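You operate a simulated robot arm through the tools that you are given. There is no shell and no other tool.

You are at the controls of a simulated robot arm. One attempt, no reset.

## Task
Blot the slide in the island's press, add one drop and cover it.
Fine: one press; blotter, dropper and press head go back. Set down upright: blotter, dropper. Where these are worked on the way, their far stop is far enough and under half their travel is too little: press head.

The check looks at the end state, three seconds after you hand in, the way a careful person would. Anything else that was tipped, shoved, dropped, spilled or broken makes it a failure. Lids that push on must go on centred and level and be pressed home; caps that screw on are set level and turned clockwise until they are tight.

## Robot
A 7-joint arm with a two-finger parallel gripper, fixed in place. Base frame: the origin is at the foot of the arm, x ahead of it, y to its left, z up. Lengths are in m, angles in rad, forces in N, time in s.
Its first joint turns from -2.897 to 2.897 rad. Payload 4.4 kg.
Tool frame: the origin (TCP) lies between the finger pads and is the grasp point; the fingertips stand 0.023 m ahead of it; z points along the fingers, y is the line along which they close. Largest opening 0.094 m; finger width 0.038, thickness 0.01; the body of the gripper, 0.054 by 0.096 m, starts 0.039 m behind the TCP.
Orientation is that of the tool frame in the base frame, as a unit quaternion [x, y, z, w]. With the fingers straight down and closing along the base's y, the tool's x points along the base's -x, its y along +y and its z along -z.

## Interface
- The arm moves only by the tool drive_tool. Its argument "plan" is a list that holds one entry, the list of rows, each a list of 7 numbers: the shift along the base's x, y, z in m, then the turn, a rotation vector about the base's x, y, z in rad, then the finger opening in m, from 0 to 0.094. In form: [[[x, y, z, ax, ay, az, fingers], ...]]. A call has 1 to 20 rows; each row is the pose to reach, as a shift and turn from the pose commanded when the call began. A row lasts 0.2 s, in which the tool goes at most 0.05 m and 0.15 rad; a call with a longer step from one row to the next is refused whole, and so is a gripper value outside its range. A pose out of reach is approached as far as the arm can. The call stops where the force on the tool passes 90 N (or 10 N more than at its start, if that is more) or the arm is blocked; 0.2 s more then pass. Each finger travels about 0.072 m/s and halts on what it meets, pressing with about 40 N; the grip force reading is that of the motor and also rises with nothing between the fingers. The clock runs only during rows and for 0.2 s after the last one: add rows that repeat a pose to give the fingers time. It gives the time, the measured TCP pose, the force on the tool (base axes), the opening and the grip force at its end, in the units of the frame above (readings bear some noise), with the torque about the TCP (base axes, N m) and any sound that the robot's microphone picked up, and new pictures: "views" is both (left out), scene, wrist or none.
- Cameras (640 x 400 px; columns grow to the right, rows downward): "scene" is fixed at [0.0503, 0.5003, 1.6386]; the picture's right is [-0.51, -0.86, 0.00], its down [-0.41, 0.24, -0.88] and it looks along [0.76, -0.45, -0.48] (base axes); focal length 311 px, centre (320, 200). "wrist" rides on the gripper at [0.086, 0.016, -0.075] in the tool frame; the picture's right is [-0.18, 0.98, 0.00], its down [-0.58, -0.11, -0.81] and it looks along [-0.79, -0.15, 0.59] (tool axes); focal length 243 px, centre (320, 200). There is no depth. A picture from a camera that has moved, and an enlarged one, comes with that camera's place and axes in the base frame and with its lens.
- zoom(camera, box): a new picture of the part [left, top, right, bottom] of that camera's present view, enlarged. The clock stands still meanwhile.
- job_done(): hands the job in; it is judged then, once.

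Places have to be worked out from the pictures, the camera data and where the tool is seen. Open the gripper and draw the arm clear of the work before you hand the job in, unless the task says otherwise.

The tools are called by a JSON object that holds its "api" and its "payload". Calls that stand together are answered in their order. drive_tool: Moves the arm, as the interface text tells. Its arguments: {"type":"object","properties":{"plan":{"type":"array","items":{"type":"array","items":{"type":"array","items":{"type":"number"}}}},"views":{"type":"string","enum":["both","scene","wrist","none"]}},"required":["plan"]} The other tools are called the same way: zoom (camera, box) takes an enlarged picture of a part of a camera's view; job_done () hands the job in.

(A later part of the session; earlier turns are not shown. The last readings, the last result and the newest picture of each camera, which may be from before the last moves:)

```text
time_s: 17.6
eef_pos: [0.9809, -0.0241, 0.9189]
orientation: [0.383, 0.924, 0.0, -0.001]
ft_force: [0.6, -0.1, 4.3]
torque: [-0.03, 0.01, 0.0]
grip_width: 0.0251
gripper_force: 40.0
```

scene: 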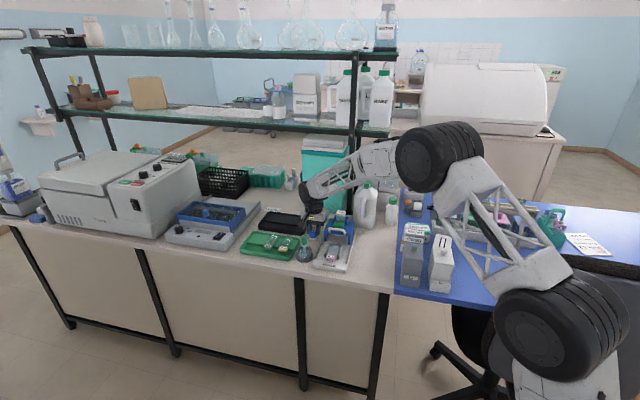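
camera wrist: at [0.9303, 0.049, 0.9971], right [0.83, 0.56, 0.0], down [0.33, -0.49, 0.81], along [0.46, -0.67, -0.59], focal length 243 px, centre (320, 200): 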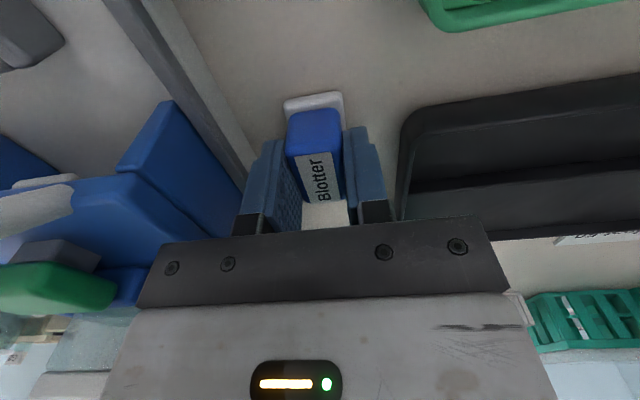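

It has touched down with about 4 N. I'll open the fingers modestly and lift straight up.

{"api": "drive_tool", "payload": {"plan": [[[0, 0, 0, 0, 0, 0, 0.03], [0, 0, 0, 0, 0, 0, 0.042], [0, 0, 0, 0, 0, 0, 0.046], [0, 0, 0.02, 0, 0, 0, 0.046], [0, 0, 0.06, 0, 0, 0, 0.046], [0, 0, 0.1, 0, 0, 0, 0.046], [0, 0, 0.14, 0, 0, 0, 0.046]]], "views": "both"}}

{"api": "zoom", "payload": {"camera": "wrist", "box": [220, 0, 420, 150]}}

```text
time_s: 19.2
eef_pos: [0.9794, -0.0219, 1.0572]
orientation: [0.383, 0.924, 0.0, -0.001]
ft_force: [0.4, 0.6, -0.9]
torque: [0.02, -0.03, -0.02]
grip_width: 0.0459
gripper_force: 0.0
camera wrist: at [0.9287, 0.0491, 1.1333], right [0.83, 0.56, 0.0], down [0.34, -0.49, 0.81], along [0.45, -0.67, -0.59], focal length 243 px, centre (320, 200)
```

scene: 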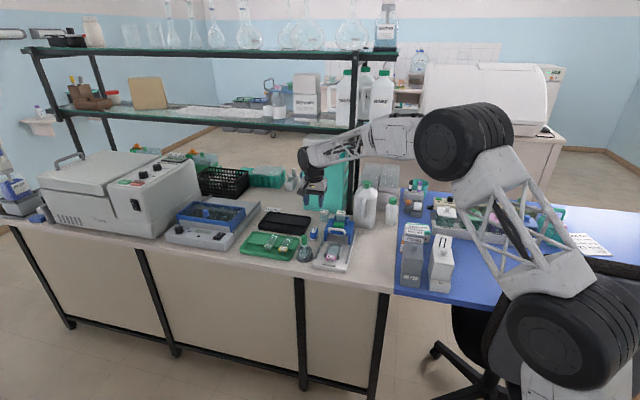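
wrist: 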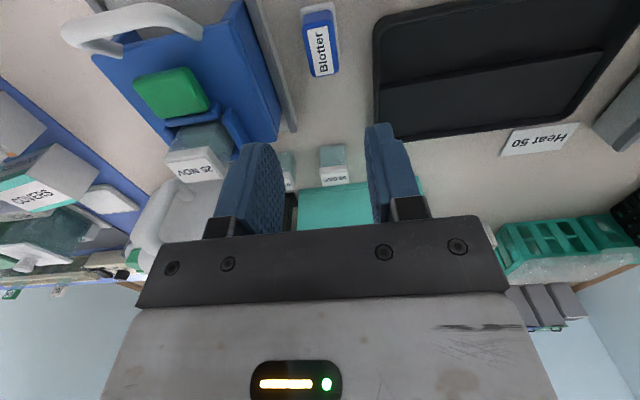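

```text
2.67 times, centred on (320, 75) of wrist
camera zoom: at [0.9287, 0.0491, 1.1333], right [0.83, 0.56, 0.0], down [0.34, -0.49, 0.81], along [0.45, -0.67, -0.59], focal length 647 px, centre (320, 533)
```

zoom: 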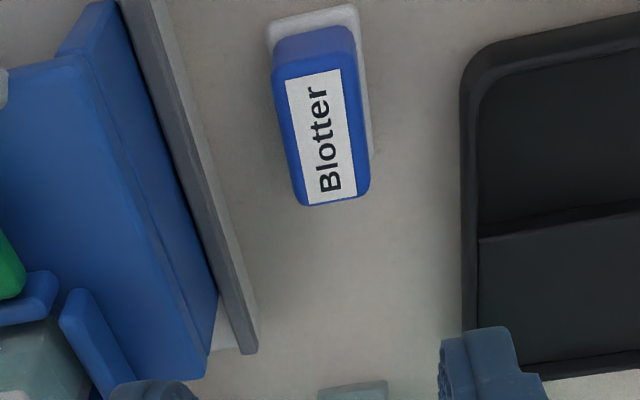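

The blotter stands upright in its original place. Next I'll move back to look closely at the dropper bottle.

{"api": "drive_tool", "payload": {"plan": [[[-0.02, 0.02, 0.03, 0, 0, 0, 0.05], [-0.05, 0.05, 0.05, 0, 0, 0, 0.06], [-0.08, 0.08, 0.06, 0, 0, 0, 0.06], [-0.11, 0.105, 0.06, 0, 0, 0, 0.06], [-0.135, 0.13, 0.06, 0, 0, 0, 0.06], [-0.15, 0.144, 0.06, 0, 0, 0, 0.06], [-0.15, 0.144, 0.06, 0, 0, 0, 0.06]]], "views": "wrist"}}

{"api": "zoom", "payload": {"camera": "wrist", "box": [240, 40, 420, 180]}}

{"api": "zoom", "payload": {"camera": "scene", "box": [285, 225, 325, 270]}}

```text
time_s: 20.8
eef_pos: [0.8307, 0.1174, 1.1209]
orientation: [0.382, 0.924, 0.0, 0.0]
ft_force: [0.7, -1.0, -0.5]
torque: [-0.03, 0.0, -0.04]
grip_width: 0.0598
gripper_force: 0.1
camera wrist: at [0.7802, 0.1911, 1.1957], right [0.83, 0.56, 0.0], down [0.33, -0.49, 0.81], along [0.46, -0.67, -0.59], focal length 243 px, centre (320, 200)
```

wrist: 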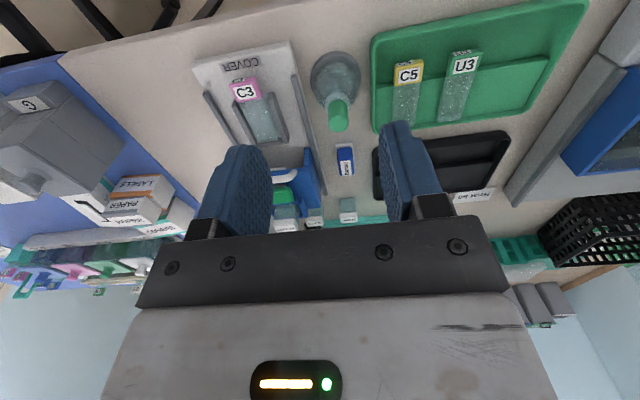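

```text
2.86 times, centred on (330, 110) of wrist
camera zoom: at [0.7802, 0.1911, 1.1957], right [0.83, 0.56, 0.0], down [0.33, -0.49, 0.81], along [0.46, -0.67, -0.59], focal length 693 px, centre (291, 457)
```

zoom: 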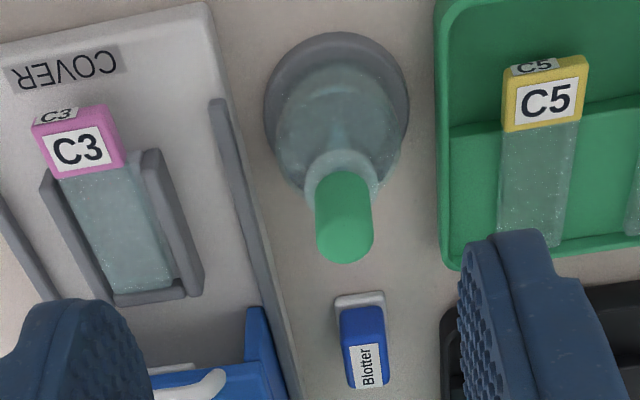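

```text
8.89 times, centred on (305, 248) of scene
camera zoom: at [0.0503, 0.5003, 1.6386], right [-0.51, -0.86, 0.0], down [-0.41, 0.24, -0.88], along [0.76, -0.45, -0.48], focal length 2762 px, centre (453, -222)
```

zoom: 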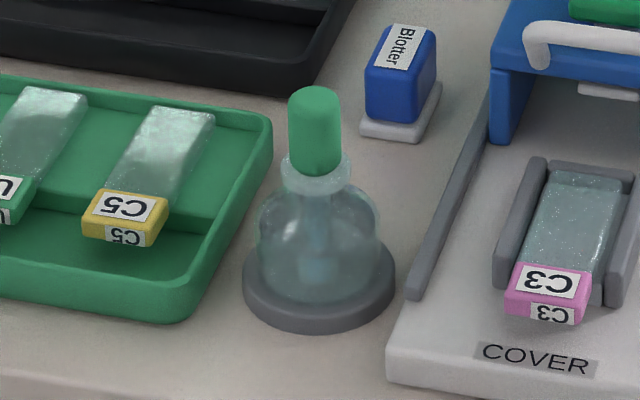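

The bulb is a cylinder about 23 mm across, from z≈0.942 to 0.978, centred near (0.8875, 0.070). I'll hover above it to refine the position.

{"api": "drive_tool", "payload": {"plan": [[[0.02, -0.017, -0.01, 0, 0, 0, 0.055], [0.04, -0.034, -0.02, 0, 0, 0, 0.05], [0.057, -0.0474, -0.04, 0, 0, 0, 0.05], [0.057, -0.0474, -0.065, 0, 0, 0, 0.05], [0.057, -0.0474, -0.065, 0, 0, 0, 0.05]]], "views": "wrist"}}

{"api": "zoom", "payload": {"camera": "wrist", "box": [240, 0, 420, 140]}}

```text
time_s: 22.0
eef_pos: [0.8868, 0.0704, 1.0553]
orientation: [0.382, 0.924, -0.001, 0.0]
ft_force: [0.3, 0.1, 0.4]
torque: [0.0, -0.02, -0.01]
grip_width: 0.05
gripper_force: 0.0
camera wrist: at [0.8356, 0.1428, 1.13], right [0.83, 0.56, 0.0], down [0.33, -0.49, 0.81], along [0.46, -0.67, -0.59], focal length 243 px, centre (320, 200)
```

wrist: 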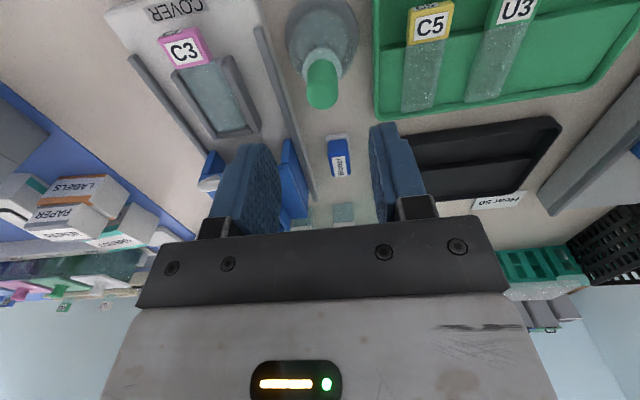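

```text
2.86 times, centred on (330, 70) of wrist
camera zoom: at [0.8356, 0.1428, 1.13], right [0.83, 0.56, 0.0], down [0.33, -0.49, 0.81], along [0.46, -0.67, -0.59], focal length 693 px, centre (291, 571)
```

zoom: 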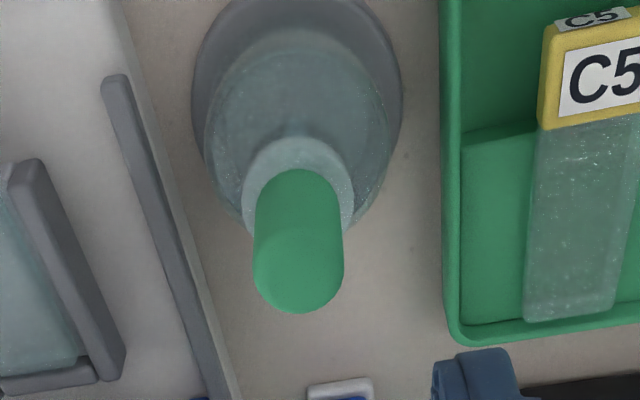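

The bulb is about 1.6 mm to the right of the finger mid-line and slightly forward. I'll correct that and come down to bulb-top level for a last check.

{"api": "drive_tool", "payload": {"plan": [[[0.0021, -0.0003, -0.02, 0, 0, 0, 0.05], [0.0021, -0.0003, -0.04, 0, 0, 0, 0.05], [0.0021, -0.0003, -0.05, 0, 0, 0, 0.05], [0.0021, -0.0003, -0.05, 0, 0, 0, 0.05]]], "views": "wrist"}}

{"api": "zoom", "payload": {"camera": "wrist", "box": [240, 40, 420, 200]}}

{"api": "zoom", "payload": {"camera": "scene", "box": [275, 200, 345, 270]}}

```text
time_s: 23.0
eef_pos: [0.8898, 0.0709, 1.0056]
orientation: [0.383, 0.924, 0.0, 0.001]
ft_force: [0.7, -0.4, 0.2]
torque: [-0.04, -0.01, 0.01]
grip_width: 0.05
gripper_force: 0.1
camera wrist: at [0.8382, 0.1438, 1.0802], right [0.83, 0.56, 0.0], down [0.33, -0.49, 0.81], along [0.46, -0.67, -0.59], focal length 243 px, centre (320, 200)
```

wrist: 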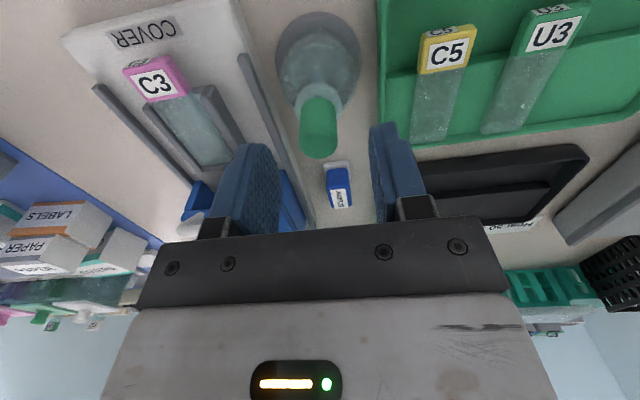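

```text
2.50 times, centred on (330, 120) of wrist
camera zoom: at [0.8382, 0.1438, 1.0802], right [0.83, 0.56, 0.0], down [0.33, -0.49, 0.81], along [0.46, -0.67, -0.59], focal length 606 px, centre (295, 400)
```

zoom: 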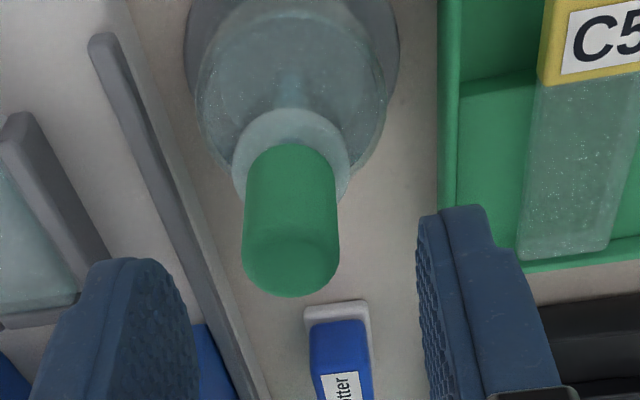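

```text
5.71 times, centred on (310, 235) of scene
camera zoom: at [0.0503, 0.5003, 1.6386], right [-0.51, -0.86, 0.0], down [-0.41, 0.24, -0.88], along [0.76, -0.45, -0.48], focal length 1776 px, centre (377, 0)
```

zoom: 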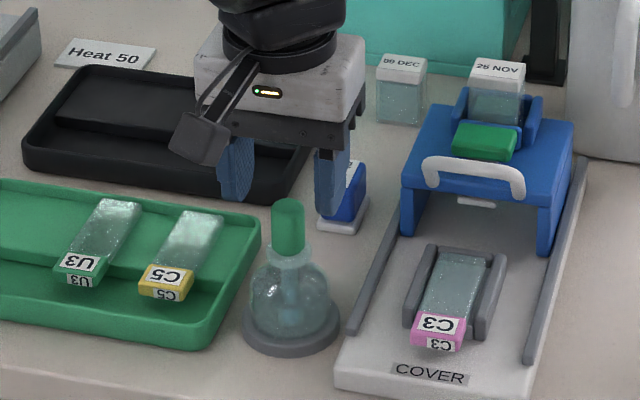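

The alignment is within about 1 mm. I'll lower so the fingertips are just above the glass neck, then begin to close gently around the bulb.

{"api": "drive_tool", "payload": {"plan": [[[0, -0.0012, -0.015, 0, 0, 0, 0.05], [0, -0.0012, -0.033, 0, 0, 0, 0.05], [0, -0.0012, -0.033, 0, 0, 0, 0.04], [0, -0.0012, -0.033, 0, 0, 0, 0.03], [0, -0.0012, -0.033, 0, 0, 0, 0.026], [0, -0.0012, -0.033, 0, 0, 0, 0.026]]], "views": "wrist"}}

{"api": "zoom", "payload": {"camera": "wrist", "box": [220, 80, 420, 240]}}

{"api": "zoom", "payload": {"camera": "scene", "box": [285, 215, 325, 265]}}

```text
time_s: 24.4
eef_pos: [0.8895, 0.0706, 0.972]
orientation: [0.383, 0.924, 0.0, 0.0]
ft_force: [0.2, -0.1, -0.8]
torque: [-0.01, -0.02, 0.01]
grip_width: 0.0259
gripper_force: 0.0
camera wrist: at [0.8386, 0.143, 1.0467], right [0.83, 0.56, 0.0], down [0.33, -0.49, 0.81], along [0.46, -0.67, -0.59], focal length 243 px, centre (320, 200)
```

wrist: 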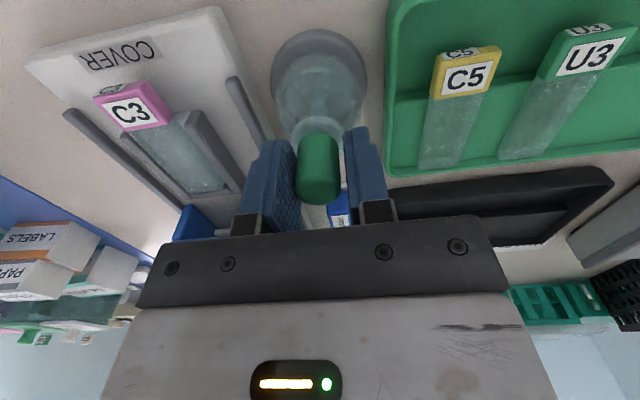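

```text
2.50 times, centred on (320, 160) of wrist
camera zoom: at [0.8386, 0.143, 1.0467], right [0.83, 0.56, 0.0], down [0.33, -0.49, 0.81], along [0.46, -0.67, -0.59], focal length 606 px, centre (320, 300)
```

zoom: 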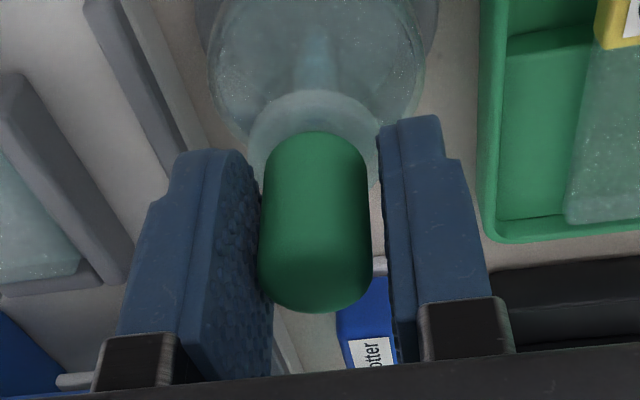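

```text
8.00 times, centred on (305, 240) of scene
camera zoom: at [0.0503, 0.5003, 1.6386], right [-0.51, -0.86, 0.0], down [-0.41, 0.24, -0.88], along [0.76, -0.45, -0.48], focal length 2486 px, centre (440, -120)
```

zoom: 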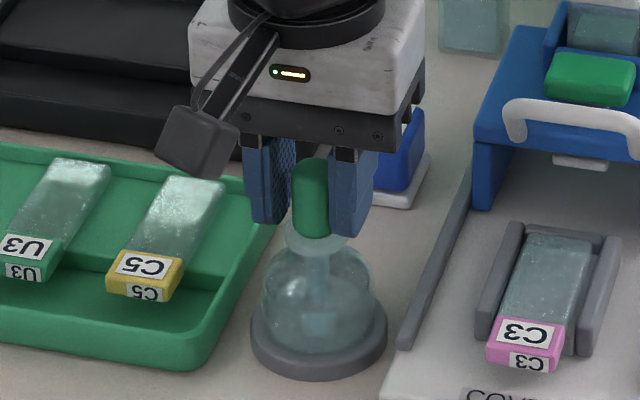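

The bulb sits slightly nearer the left finger, so I'll nudge over about 0.8 mm and keep closing in small steps while watching the grip force.

{"api": "drive_tool", "payload": {"plan": [[[-0.0007, -0.0005, 0, 0, 0, 0, 0.026], [-0.0007, -0.0005, 0, 0, 0, 0, 0.0245], [-0.0007, -0.0005, 0, 0, 0, 0, 0.0235], [-0.0007, -0.0005, 0, 0, 0, 0, 0.0235]]], "views": "none"}}

```text
time_s: 25.4
eef_pos: [0.8899, 0.0702, 0.9709]
orientation: [0.383, 0.924, 0.0, 0.0]
ft_force: [0.0, 0.3, 0.0]
torque: [0.01, -0.04, 0.01]
grip_width: 0.0232
gripper_force: 0.1
```

There's no grip force at 23 mm yet. I'll keep closing in small steps.

{"api": "drive_tool", "payload": {"plan": [[[0, 0, 0, 0, 0, 0, 0.0225], [0, 0, 0, 0, 0, 0, 0.0225], [0, 0, 0, 0, 0, 0, 0.0225]]], "views": "none"}}

```text
time_s: 26.2
eef_pos: [0.89, 0.0696, 0.9718]
orientation: [0.382, 0.924, 0.0, 0.0]
ft_force: [0.0, 0.3, -0.4]
torque: [0.0, 0.0, -0.02]
grip_width: 0.0224
gripper_force: 0.0
```

{"api": "drive_tool", "payload": {"plan": [[[0, 0, 0, 0, 0, 0, 0.0215], [0, 0, 0, 0, 0, 0, 0.0215], [0, 0, 0, 0, 0, 0, 0.0215]]], "views": "wrist"}}

{"api": "zoom", "payload": {"camera": "wrist", "box": [220, 80, 420, 240]}}

```text
time_s: 27.0
eef_pos: [0.8894, 0.0705, 0.9715]
orientation: [0.382, 0.924, 0.0, -0.001]
ft_force: [-0.2, -0.4, 0.9]
torque: [0.0, 0.03, -0.01]
grip_width: 0.0218
gripper_force: 0.3
camera wrist: at [0.8379, 0.1425, 1.0462], right [0.83, 0.56, 0.0], down [0.33, -0.49, 0.81], along [0.46, -0.67, -0.59], focal length 243 px, centre (320, 200)
```

wrist: 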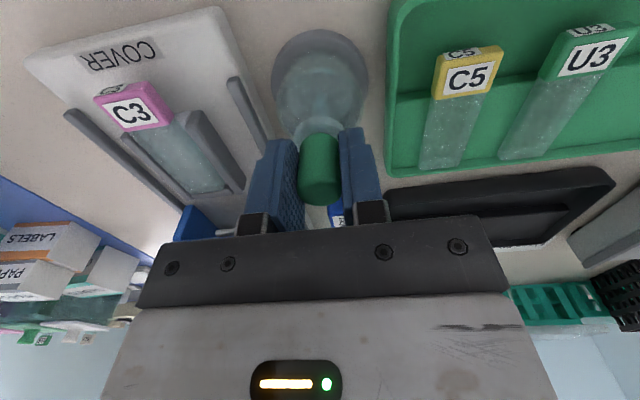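

```text
2.50 times, centred on (320, 160) of wrist
camera zoom: at [0.8379, 0.1425, 1.0462], right [0.83, 0.56, 0.0], down [0.33, -0.49, 0.81], along [0.46, -0.67, -0.59], focal length 606 px, centre (320, 300)
```

zoom: 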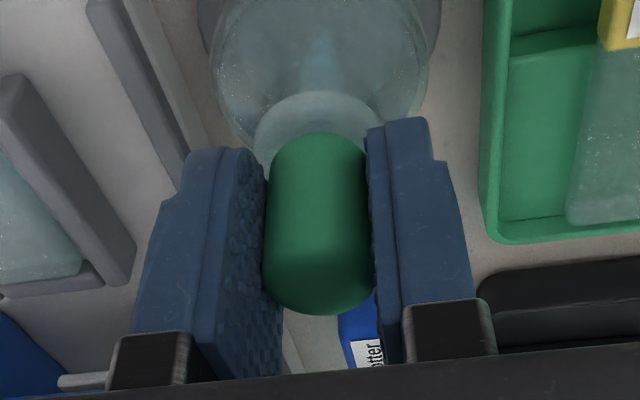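

Contact seems to start around 21.8 mm. I'll close in half-millimetre steps to find a light hold.

{"api": "drive_tool", "payload": {"plan": [[[0, 0, 0, 0, 0, 0, 0.021], [0, 0, 0, 0, 0, 0, 0.021], [0, 0, 0, 0, 0, 0, 0.021]]], "views": "none"}}

```text
time_s: 27.8
eef_pos: [0.889, 0.0697, 0.9718]
orientation: [0.383, 0.924, 0.0, 0.0]
ft_force: [0.0, -0.5, -0.7]
torque: [0.03, 0.0, 0.02]
grip_width: 0.0217
gripper_force: 0.4
```

{"api": "drive_tool", "payload": {"plan": [[[0, 0, 0, 0, 0, 0, 0.02], [0, 0, 0, 0, 0, 0, 0.02], [0, 0, 0, 0, 0, 0, 0.02]]], "views": "none"}}

```text
time_s: 28.6
eef_pos: [0.8899, 0.0699, 0.9716]
orientation: [0.382, 0.924, 0.0, 0.001]
ft_force: [0.1, -0.8, 1.2]
torque: [0.06, 0.01, -0.04]
grip_width: 0.0209
gripper_force: 0.5
```

{"api": "drive_tool", "payload": {"plan": [[[0, 0, 0, 0, 0, 0, 0.019], [0, 0, 0, 0, 0, 0, 0.019], [0, 0, 0, 0, 0, 0, 0.019]]], "views": "wrist"}}

{"api": "zoom", "payload": {"camera": "wrist", "box": [220, 80, 420, 240]}}

```text
time_s: 29.4
eef_pos: [0.8887, 0.0704, 0.9715]
orientation: [0.383, 0.924, 0.0, 0.001]
ft_force: [0.5, -0.4, 0.4]
torque: [-0.01, 0.01, 0.01]
grip_width: 0.0204
gripper_force: 8.3
camera wrist: at [0.8379, 0.1425, 1.0462], right [0.83, 0.56, 0.0], down [0.33, -0.49, 0.81], along [0.46, -0.67, -0.59], focal length 243 px, centre (320, 200)
```

wrist: 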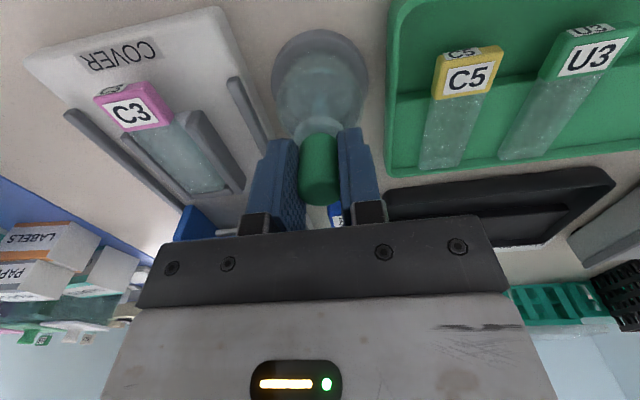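

```text
2.50 times, centred on (320, 160) of wrist
camera zoom: at [0.8379, 0.1425, 1.0462], right [0.83, 0.56, 0.0], down [0.33, -0.49, 0.81], along [0.46, -0.67, -0.59], focal length 606 px, centre (320, 300)
```

zoom: 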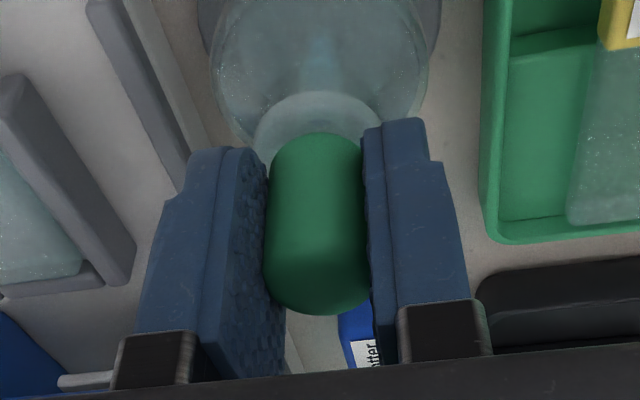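

The bulb is now held at 20.4 mm with about 8 N, a light hold. I'll lift slowly and check that the pipette comes out while the bottle stays.

{"api": "drive_tool", "payload": {"plan": [[[0, 0, 0.01, 0, 0, 0, 0.0185], [0, 0, 0.02, 0, 0, 0, 0.0185], [0, 0, 0.03, 0, 0, 0, 0.0185], [0, 0, 0.03, 0, 0, 0, 0.0185]]], "views": "both"}}

{"api": "zoom", "payload": {"camera": "scene", "box": [285, 210, 325, 265]}}

```text
time_s: 30.4
eef_pos: [0.8899, 0.0705, 1.0005]
orientation: [0.383, 0.924, -0.001, -0.001]
ft_force: [0.2, -0.1, -0.4]
torque: [-0.02, -0.01, 0.0]
grip_width: 0.02
gripper_force: 24.6
camera wrist: at [0.8385, 0.1431, 1.0754], right [0.83, 0.56, 0.0], down [0.33, -0.49, 0.81], along [0.46, -0.67, -0.59], focal length 243 px, centre (320, 200)
```

scene: 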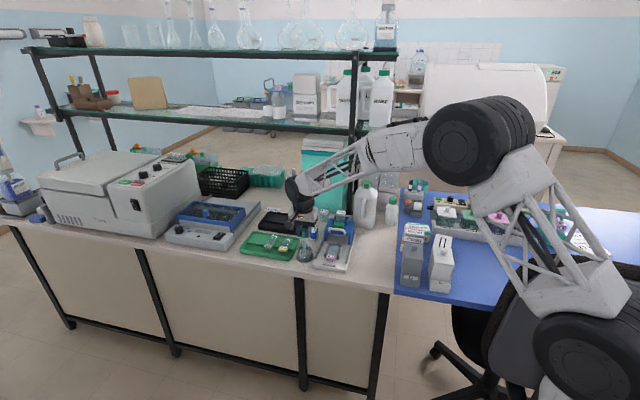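
wrist: 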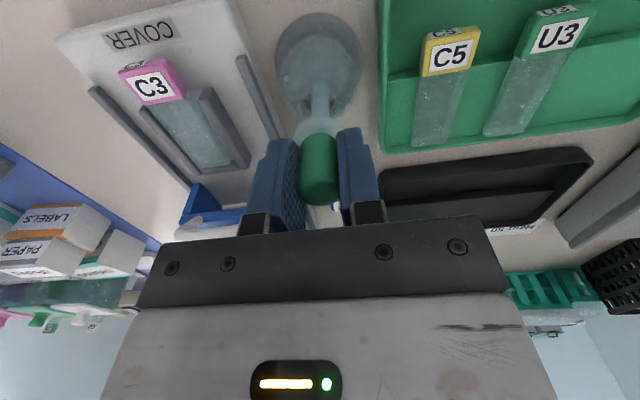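

```text
7.27 times, centred on (305, 238) of scene
camera zoom: at [0.0503, 0.5003, 1.6386], right [-0.51, -0.86, 0.0], down [-0.41, 0.24, -0.88], along [0.76, -0.45, -0.48], focal length 2260 px, centre (429, -73)
```

zoom: 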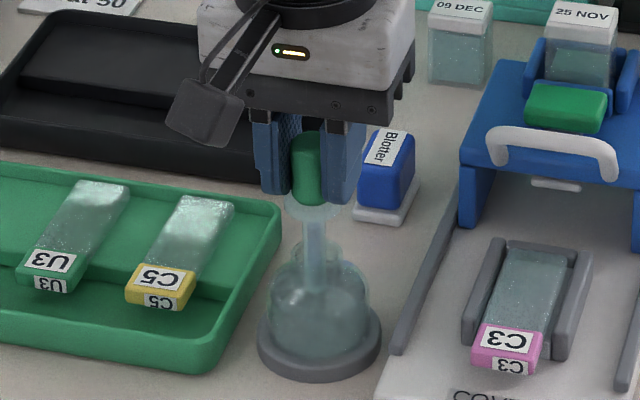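

The pipette is coming out cleanly and the bottle stays put. I'll ease the squeeze back a little and lift it all the way out.

{"api": "drive_tool", "payload": {"plan": [[[0, 0, 0, 0, 0, 0, 0.019], [0, 0, 0.015, 0, 0, 0, 0.019], [0, 0, 0.03, 0, 0, 0, 0.019], [0, 0, 0.045, 0, 0, 0, 0.019], [0, 0, 0.06, 0, 0, 0, 0.019], [0, 0, 0.075, 0, 0, 0, 0.019], [0, 0, 0.075, 0, 0, 0, 0.019]]], "views": "both"}}

{"api": "zoom", "payload": {"camera": "scene", "box": [280, 190, 330, 265]}}

{"api": "zoom", "payload": {"camera": "wrist", "box": [220, 0, 420, 150]}}

```text
time_s: 32.0
eef_pos: [0.8895, 0.0712, 1.0761]
orientation: [0.383, 0.924, 0.0, 0.0]
ft_force: [-0.3, 0.2, -0.3]
torque: [0.0, 0.01, 0.0]
grip_width: 0.0204
gripper_force: 1.3
camera wrist: at [0.8381, 0.1438, 1.151], right [0.83, 0.56, 0.0], down [0.33, -0.49, 0.81], along [0.46, -0.67, -0.59], focal length 243 px, centre (320, 200)
```

scene: 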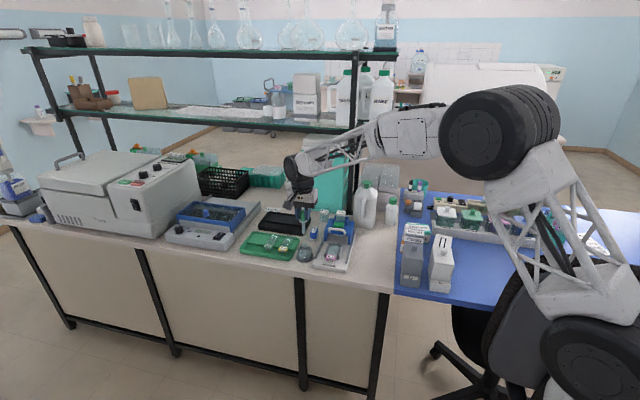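
wrist: 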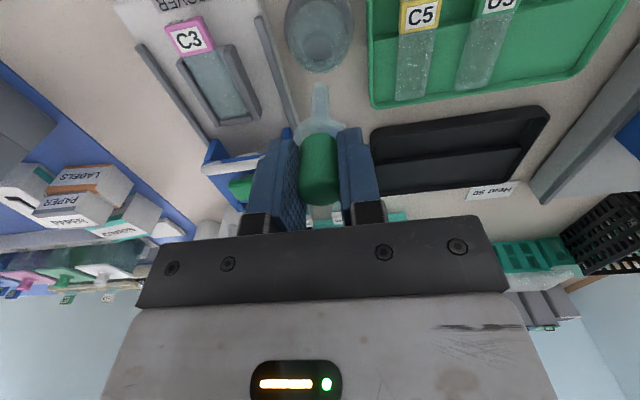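

```text
5.33 times, centred on (305, 228) of scene
camera zoom: at [0.0503, 0.5003, 1.6386], right [-0.51, -0.86, 0.0], down [-0.41, 0.24, -0.88], along [0.76, -0.45, -0.48], focal length 1657 px, centre (400, 53)
```

zoom: 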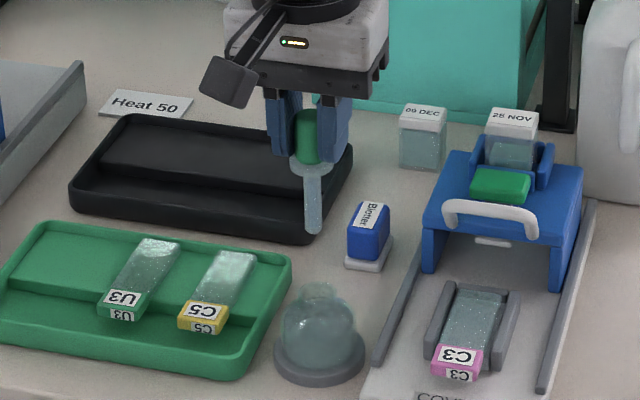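

```text
2.67 times, centred on (320, 75) of wrist
camera zoom: at [0.8381, 0.1438, 1.151], right [0.83, 0.56, 0.0], down [0.33, -0.49, 0.81], along [0.46, -0.67, -0.59], focal length 647 px, centre (320, 533)
```

zoom: 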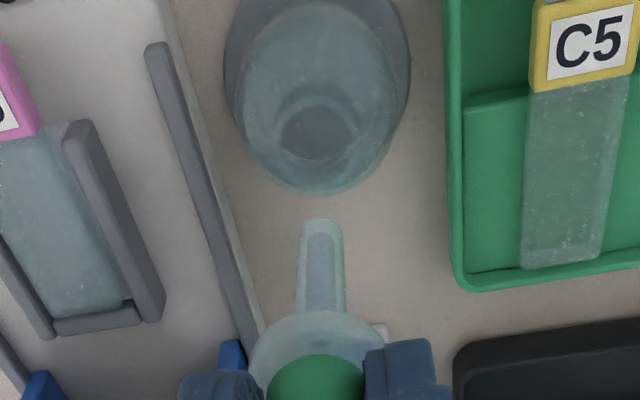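

The pipette is out, with its tip about 87 mm below the TCP. I'll firm the hold slightly and carry it over the middle of the slide.

{"api": "drive_tool", "payload": {"plan": [[[0, 0, 0.005, 0, 0, 0, 0.0187], [-0.01, -0.015, 0.005, 0, 0, 0, 0.0187], [-0.025, -0.04, 0.005, 0, 0, 0, 0.0187], [-0.04, -0.065, 0.005, 0, 0, 0, 0.0187], [-0.055, -0.085, 0.005, 0, 0, 0, 0.0187], [-0.0611, -0.0923, 0, 0, 0, 0, 0.0187], [-0.0611, -0.0923, -0.02, 0, 0, 0, 0.0187], [-0.0611, -0.0923, -0.035, 0, 0, 0, 0.0187], [-0.0611, -0.0923, -0.035, 0, 0, 0, 0.0187]]], "views": "both"}}

{"api": "zoom", "payload": {"camera": "wrist", "box": [220, 0, 420, 150]}}

{"api": "zoom", "payload": {"camera": "scene", "box": [310, 190, 370, 275]}}

```text
time_s: 34.0
eef_pos: [0.8284, -0.022, 1.0421]
orientation: [0.383, 0.924, 0.001, 0.0]
ft_force: [-0.3, 0.0, -0.1]
torque: [0.0, 0.01, -0.02]
grip_width: 0.0199
gripper_force: 1.5
camera wrist: at [0.776, 0.051, 1.1171], right [0.83, 0.56, 0.0], down [0.33, -0.49, 0.81], along [0.46, -0.67, -0.59], focal length 243 px, centre (320, 200)
```

scene: 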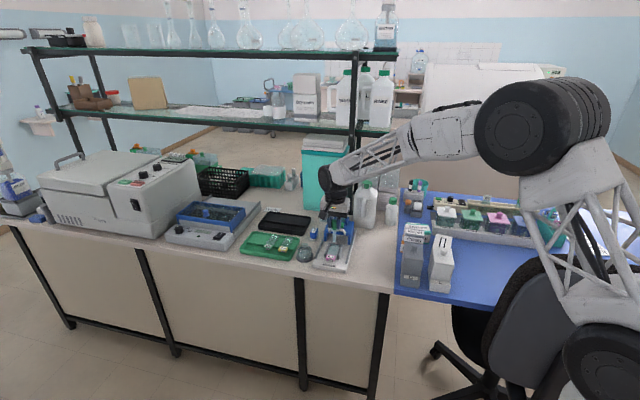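
wrist: 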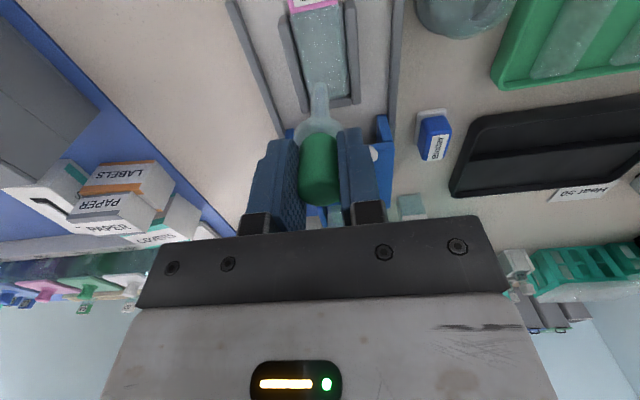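

```text
2.67 times, centred on (320, 75) of wrist
camera zoom: at [0.776, 0.051, 1.1171], right [0.83, 0.56, 0.0], down [0.33, -0.49, 0.81], along [0.46, -0.67, -0.59], focal length 647 px, centre (320, 533)
```

zoom: 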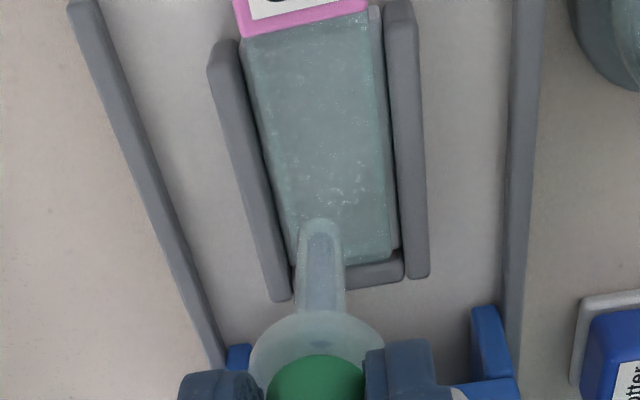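

```text
4.71 times, centred on (340, 232) of scene
camera zoom: at [0.0503, 0.5003, 1.6386], right [-0.51, -0.86, 0.0], down [-0.41, 0.24, -0.88], along [0.76, -0.45, -0.48], focal length 1462 px, centre (226, 47)
```

zoom: 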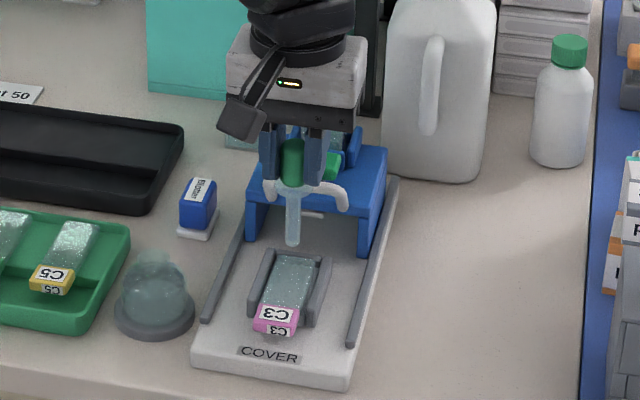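

The tip is about 34 mm above the slide and slightly left of its centre line. I'll shift about 1.5 mm and lower until the tip is a few millimetres above the glass.

{"api": "drive_tool", "payload": {"plan": [[[0.001, 0.001, -0.008, 0, 0, 0, 0.0187], [0.001, 0.001, -0.016, 0, 0, 0, 0.0187], [0.001, 0.001, -0.024, 0, 0, 0, 0.0187], [0.001, 0.001, -0.024, 0, 0, 0, 0.0187]]], "views": "both"}}

{"api": "zoom", "payload": {"camera": "wrist", "box": [240, 20, 400, 140]}}

{"api": "zoom", "payload": {"camera": "scene", "box": [320, 220, 360, 270]}}

```text
time_s: 35.0
eef_pos: [0.8292, -0.0204, 1.0182]
orientation: [0.383, 0.924, 0.001, 0.0]
ft_force: [-0.5, -0.1, 0.1]
torque: [-0.02, 0.02, 0.0]
grip_width: 0.02
gripper_force: 1.6
camera wrist: at [0.7773, 0.0524, 1.0926], right [0.83, 0.56, 0.0], down [0.33, -0.49, 0.81], along [0.46, -0.67, -0.59], focal length 243 px, centre (320, 200)
```

scene: 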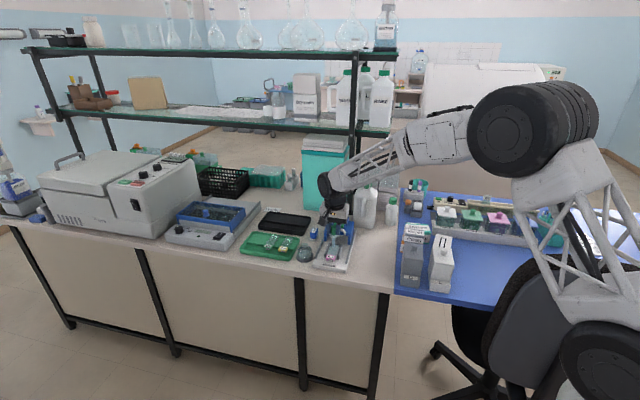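
wrist: 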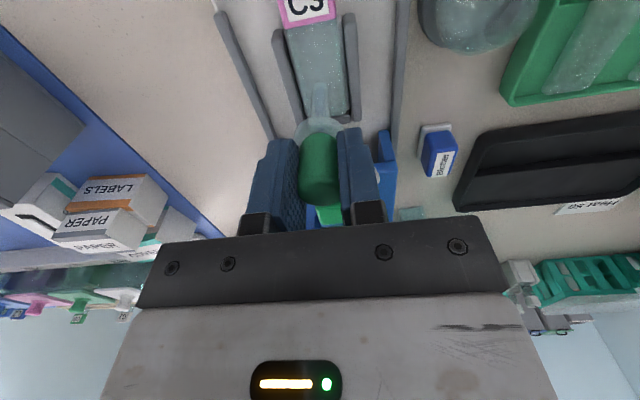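

```text
3.33 times, centred on (320, 80) of wrist
camera zoom: at [0.7773, 0.0524, 1.0926], right [0.83, 0.56, 0.0], down [0.33, -0.49, 0.81], along [0.46, -0.67, -0.59], focal length 809 px, centre (320, 600)
```

zoom: 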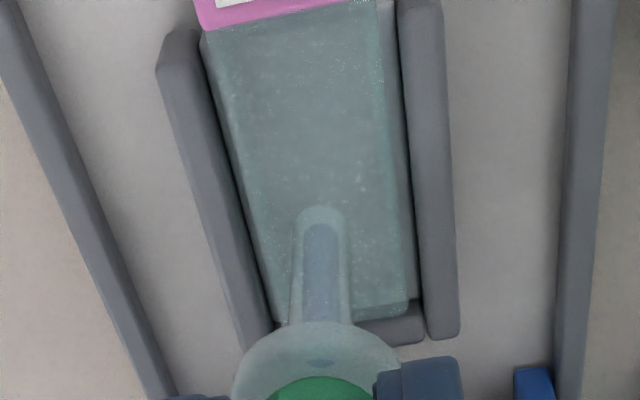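

```text
8.00 times, centred on (340, 245) of scene
camera zoom: at [0.0503, 0.5003, 1.6386], right [-0.51, -0.86, 0.0], down [-0.41, 0.24, -0.88], along [0.76, -0.45, -0.48], focal length 2486 px, centre (160, -160)
```

zoom: 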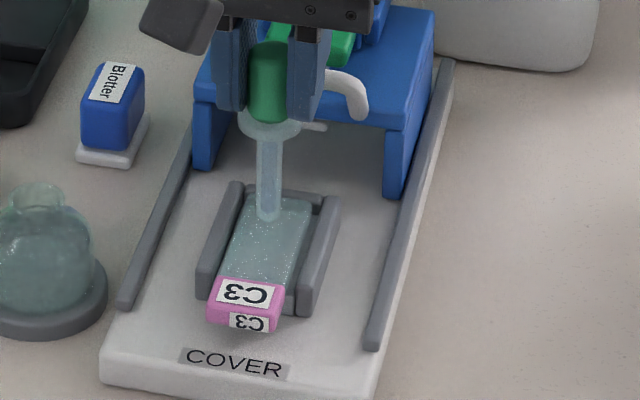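

The tip is about 10 mm above the glass, centred over the slide. I'll lower 4 mm more and begin a gradual squeeze, checking for a drop.

{"api": "drive_tool", "payload": {"plan": [[[0, 0, -0.004, 0, 0, 0, 0.0187], [0, 0, -0.004, 0, 0, 0, 0.0187], [0, 0, -0.004, 0, 0, 0, 0.017], [0, 0, -0.004, 0, 0, 0, 0.017]]], "views": "none"}}

{"api": "zoom", "payload": {"camera": "wrist", "box": [240, 20, 400, 140]}}

{"api": "zoom", "payload": {"camera": "scene", "box": [320, 220, 360, 270]}}

```text
time_s: 36.0
eef_pos: [0.8281, -0.0206, 1.0136]
orientation: [0.383, 0.924, 0.0, -0.001]
ft_force: [0.6, 0.1, -0.1]
torque: [0.01, -0.02, 0.03]
grip_width: 0.0186
gripper_force: 40.0
```

```text
3.33 times, centred on (320, 80) of wrist
camera zoom: at [0.7773, 0.0522, 1.0889], right [0.83, 0.56, 0.0], down [0.33, -0.49, 0.81], along [0.46, -0.67, -0.59], focal length 809 px, centre (320, 600)
```

zoom: 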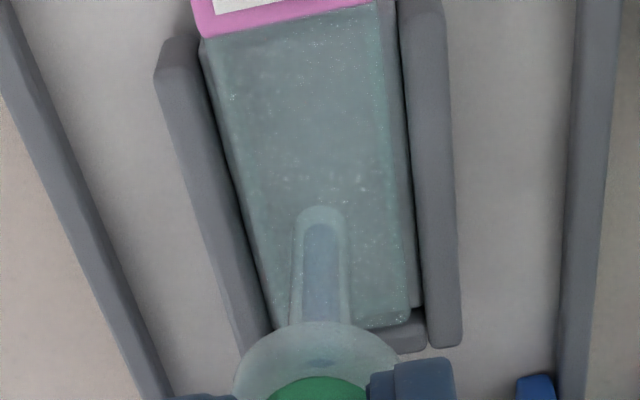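

```text
8.00 times, centred on (340, 245) of scene
camera zoom: at [0.0503, 0.5003, 1.6386], right [-0.51, -0.86, 0.0], down [-0.41, 0.24, -0.88], along [0.76, -0.45, -0.48], focal length 2486 px, centre (160, -160)
```

zoom: 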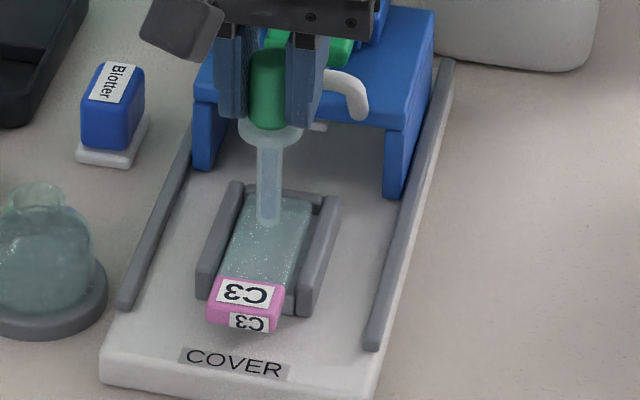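

Grip force is 40 N at 18.6 mm and no drop is visible yet. I'll squeeze further and look again.

{"api": "drive_tool", "payload": {"plan": [[[0, 0, 0, 0, 0, 0, 0.016], [0, 0, 0, 0, 0, 0, 0.016]]], "views": "none"}}

{"api": "zoom", "payload": {"camera": "wrist", "box": [240, 20, 400, 140]}}

{"api": "zoom", "payload": {"camera": "scene", "box": [320, 220, 360, 270]}}

```text
time_s: 36.6
eef_pos: [0.8291, -0.0197, 1.0142]
orientation: [0.382, 0.924, 0.001, 0.0]
ft_force: [-0.2, -1.0, -0.2]
torque: [0.03, 0.0, 0.02]
grip_width: 0.0182
gripper_force: 39.9
```

```text
3.33 times, centred on (320, 80) of wrist
camera zoom: at [0.7773, 0.0522, 1.0889], right [0.83, 0.56, 0.0], down [0.33, -0.49, 0.81], along [0.46, -0.67, -0.59], focal length 809 px, centre (320, 600)
```

zoom: 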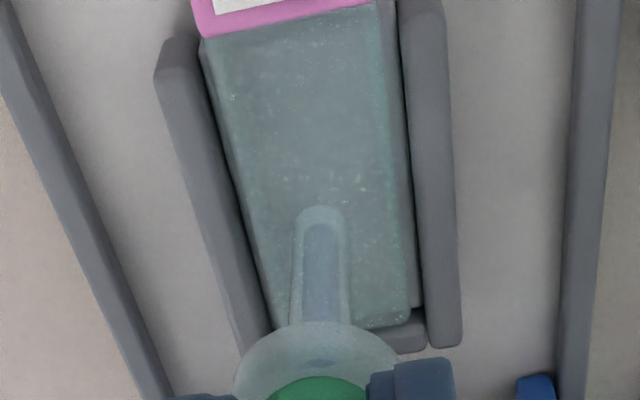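

```text
8.00 times, centred on (340, 245) of scene
camera zoom: at [0.0503, 0.5003, 1.6386], right [-0.51, -0.86, 0.0], down [-0.41, 0.24, -0.88], along [0.76, -0.45, -0.48], focal length 2486 px, centre (160, -160)
```

zoom: 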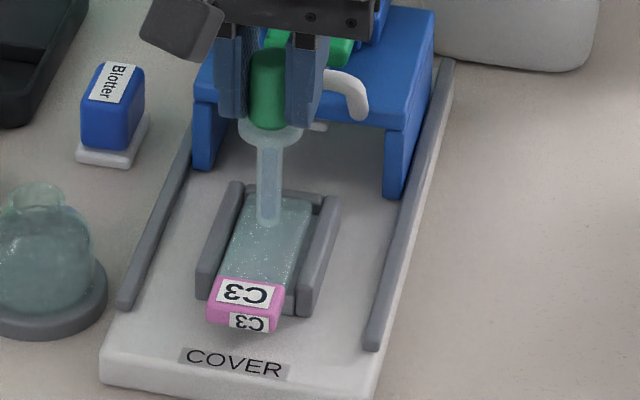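

There's still no drop, and the bulb is creeping to 18.2 mm. I'll hold a harder squeeze a little longer and watch.

{"api": "drive_tool", "payload": {"plan": [[[0, 0, 0, 0, 0, 0, 0.013], [0, 0, 0, 0, 0, 0, 0.013], [0, 0, 0, 0, 0, 0, 0.013]]], "views": "none"}}

{"api": "zoom", "payload": {"camera": "wrist", "box": [240, 20, 400, 140]}}

{"api": "zoom", "payload": {"camera": "scene", "box": [320, 220, 360, 270]}}

```text
time_s: 37.4
eef_pos: [0.828, -0.0201, 1.0132]
orientation: [0.383, 0.924, 0.0, 0.0]
ft_force: [-0.7, -0.4, -0.6]
torque: [0.01, 0.03, 0.01]
grip_width: 0.0181
gripper_force: 40.1
```

```text
3.33 times, centred on (320, 80) of wrist
camera zoom: at [0.7773, 0.0522, 1.0889], right [0.83, 0.56, 0.0], down [0.33, -0.49, 0.81], along [0.46, -0.67, -0.59], focal length 809 px, centre (320, 600)
```

zoom: 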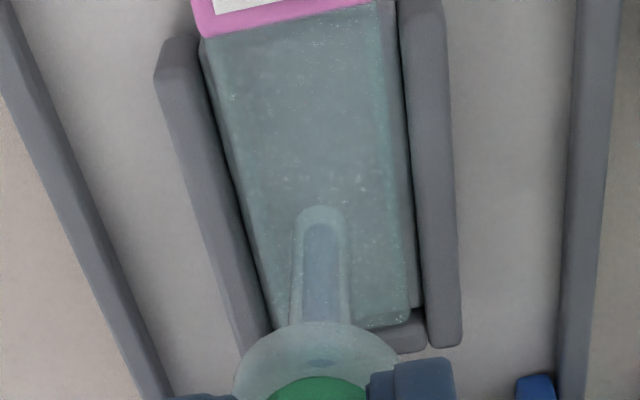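

```text
8.00 times, centred on (340, 245) of scene
camera zoom: at [0.0503, 0.5003, 1.6386], right [-0.51, -0.86, 0.0], down [-0.41, 0.24, -0.88], along [0.76, -0.45, -0.48], focal length 2486 px, centre (160, -160)
```

zoom: 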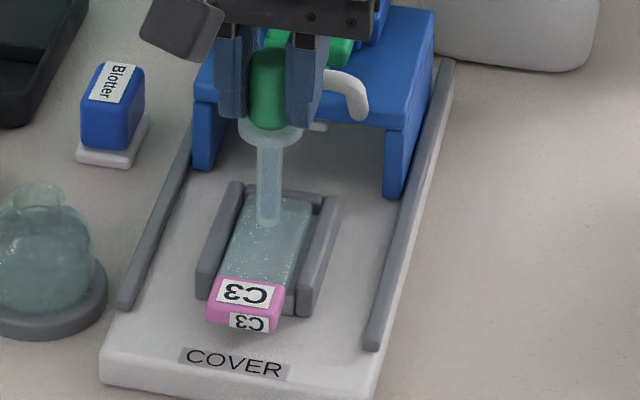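

No drop is evident, but one could be hidden just behind the tip. I'll raise 25 mm to see the glass under it.

{"api": "drive_tool", "payload": {"plan": [[[0, 0, 0.01, 0, 0, 0, 0.016], [0, 0, 0.025, 0, 0, 0, 0.016], [0, 0, 0.025, 0, 0, 0, 0.016]]], "views": "none"}}

{"api": "zoom", "payload": {"camera": "wrist", "box": [260, 10, 380, 110]}}

{"api": "zoom", "payload": {"camera": "scene", "box": [320, 220, 360, 270]}}

```text
time_s: 38.2
eef_pos: [0.8289, -0.0204, 1.0388]
orientation: [0.383, 0.924, 0.0, 0.0]
ft_force: [-0.5, 0.1, 0.1]
torque: [-0.01, 0.01, 0.0]
grip_width: 0.0183
gripper_force: 39.9
```

```text
4.00 times, centred on (320, 60) of wrist
camera zoom: at [0.7775, 0.0519, 1.1141], right [0.83, 0.56, 0.0], down [0.33, -0.49, 0.81], along [0.46, -0.67, -0.59], focal length 970 px, centre (320, 760)
```

zoom: 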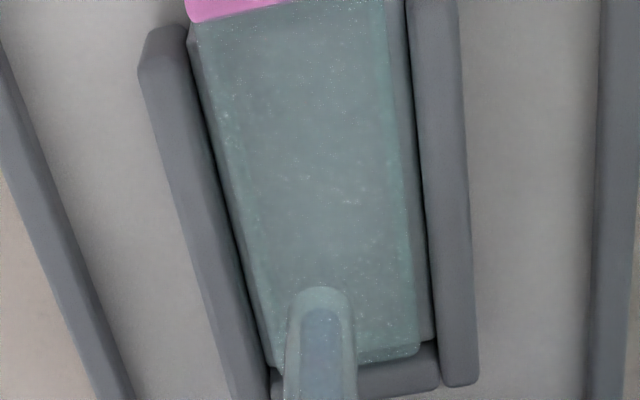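

```text
8.00 times, centred on (340, 245) of scene
camera zoom: at [0.0503, 0.5003, 1.6386], right [-0.51, -0.86, 0.0], down [-0.41, 0.24, -0.88], along [0.76, -0.45, -0.48], focal length 2486 px, centre (160, -160)
```

zoom: 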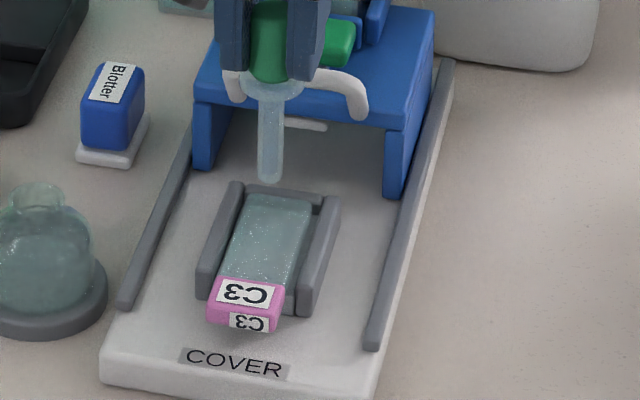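

The slide is still dry. I'll relax the bulb to the light hold here and see whether a squeeze-release makes any difference, then try closer to the glass.

{"api": "drive_tool", "payload": {"plan": [[[0, 0, 0, 0, 0, 0, 0.0187], [0, 0, 0, 0, 0, 0, 0.0187], [0, 0, 0, 0, 0, 0, 0.0187]]], "views": "none"}}

{"api": "zoom", "payload": {"camera": "wrist", "box": [260, 10, 380, 110]}}

```text
time_s: 39.0
eef_pos: [0.8278, -0.0204, 1.0393]
orientation: [0.382, 0.924, 0.0, 0.0]
ft_force: [-0.3, -0.3, -1.4]
torque: [-0.01, 0.0, 0.0]
grip_width: 0.0201
gripper_force: 16.4
```

```text
4.00 times, centred on (320, 60) of wrist
camera zoom: at [0.7775, 0.0519, 1.1141], right [0.83, 0.56, 0.0], down [0.33, -0.49, 0.81], along [0.46, -0.67, -0.59], focal length 970 px, centre (320, 760)
```

zoom: 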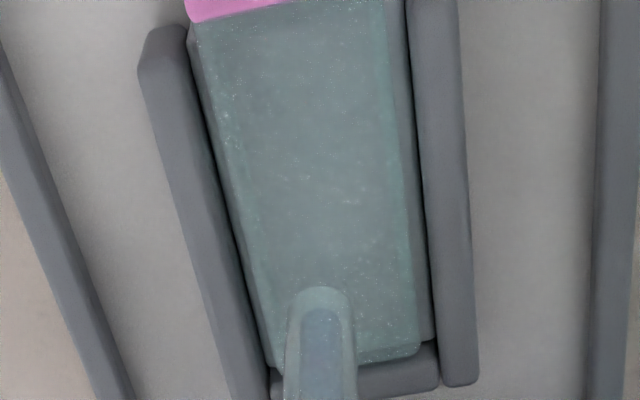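

It's still dry. I'll lower the tip to about 2 mm above the glass with the light hold, checking force.

{"api": "drive_tool", "payload": {"plan": [[[0, 0, -0.012, 0, 0, 0, 0.0187], [0, 0, -0.022, 0, 0, 0, 0.0187], [0, 0, -0.027, 0, 0, 0, 0.0187], [0, 0, -0.029, 0, 0, 0, 0.0187], [0, 0, -0.029, 0, 0, 0, 0.0187]]], "views": "none"}}

{"api": "zoom", "payload": {"camera": "wrist", "box": [260, 20, 380, 120]}}

{"api": "zoom", "payload": {"camera": "scene", "box": [320, 220, 360, 270]}}

```text
time_s: 40.2
eef_pos: [0.8292, -0.0211, 1.0101]
orientation: [0.383, 0.924, 0.0, -0.001]
ft_force: [0.3, 1.2, -0.4]
torque: [0.02, 0.03, 0.0]
grip_width: 0.0203
gripper_force: 16.5
```

```text
4.00 times, centred on (320, 70) of wrist
camera zoom: at [0.7777, 0.0519, 1.0848], right [0.83, 0.56, 0.0], down [0.33, -0.49, 0.81], along [0.46, -0.67, -0.59], focal length 970 px, centre (320, 720)
```

zoom: 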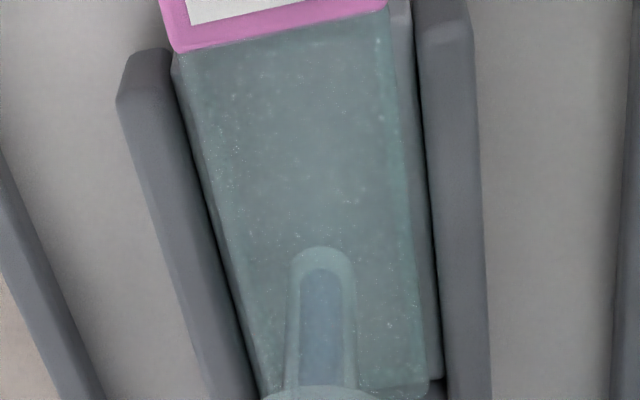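

```text
8.00 times, centred on (340, 245) of scene
camera zoom: at [0.0503, 0.5003, 1.6386], right [-0.51, -0.86, 0.0], down [-0.41, 0.24, -0.88], along [0.76, -0.45, -0.48], focal length 2486 px, centre (160, -160)
```

zoom: 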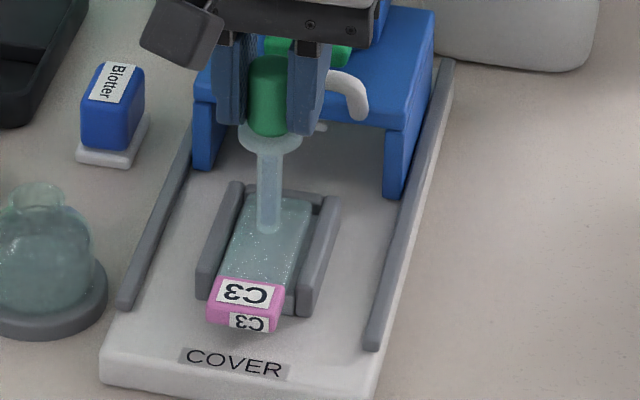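

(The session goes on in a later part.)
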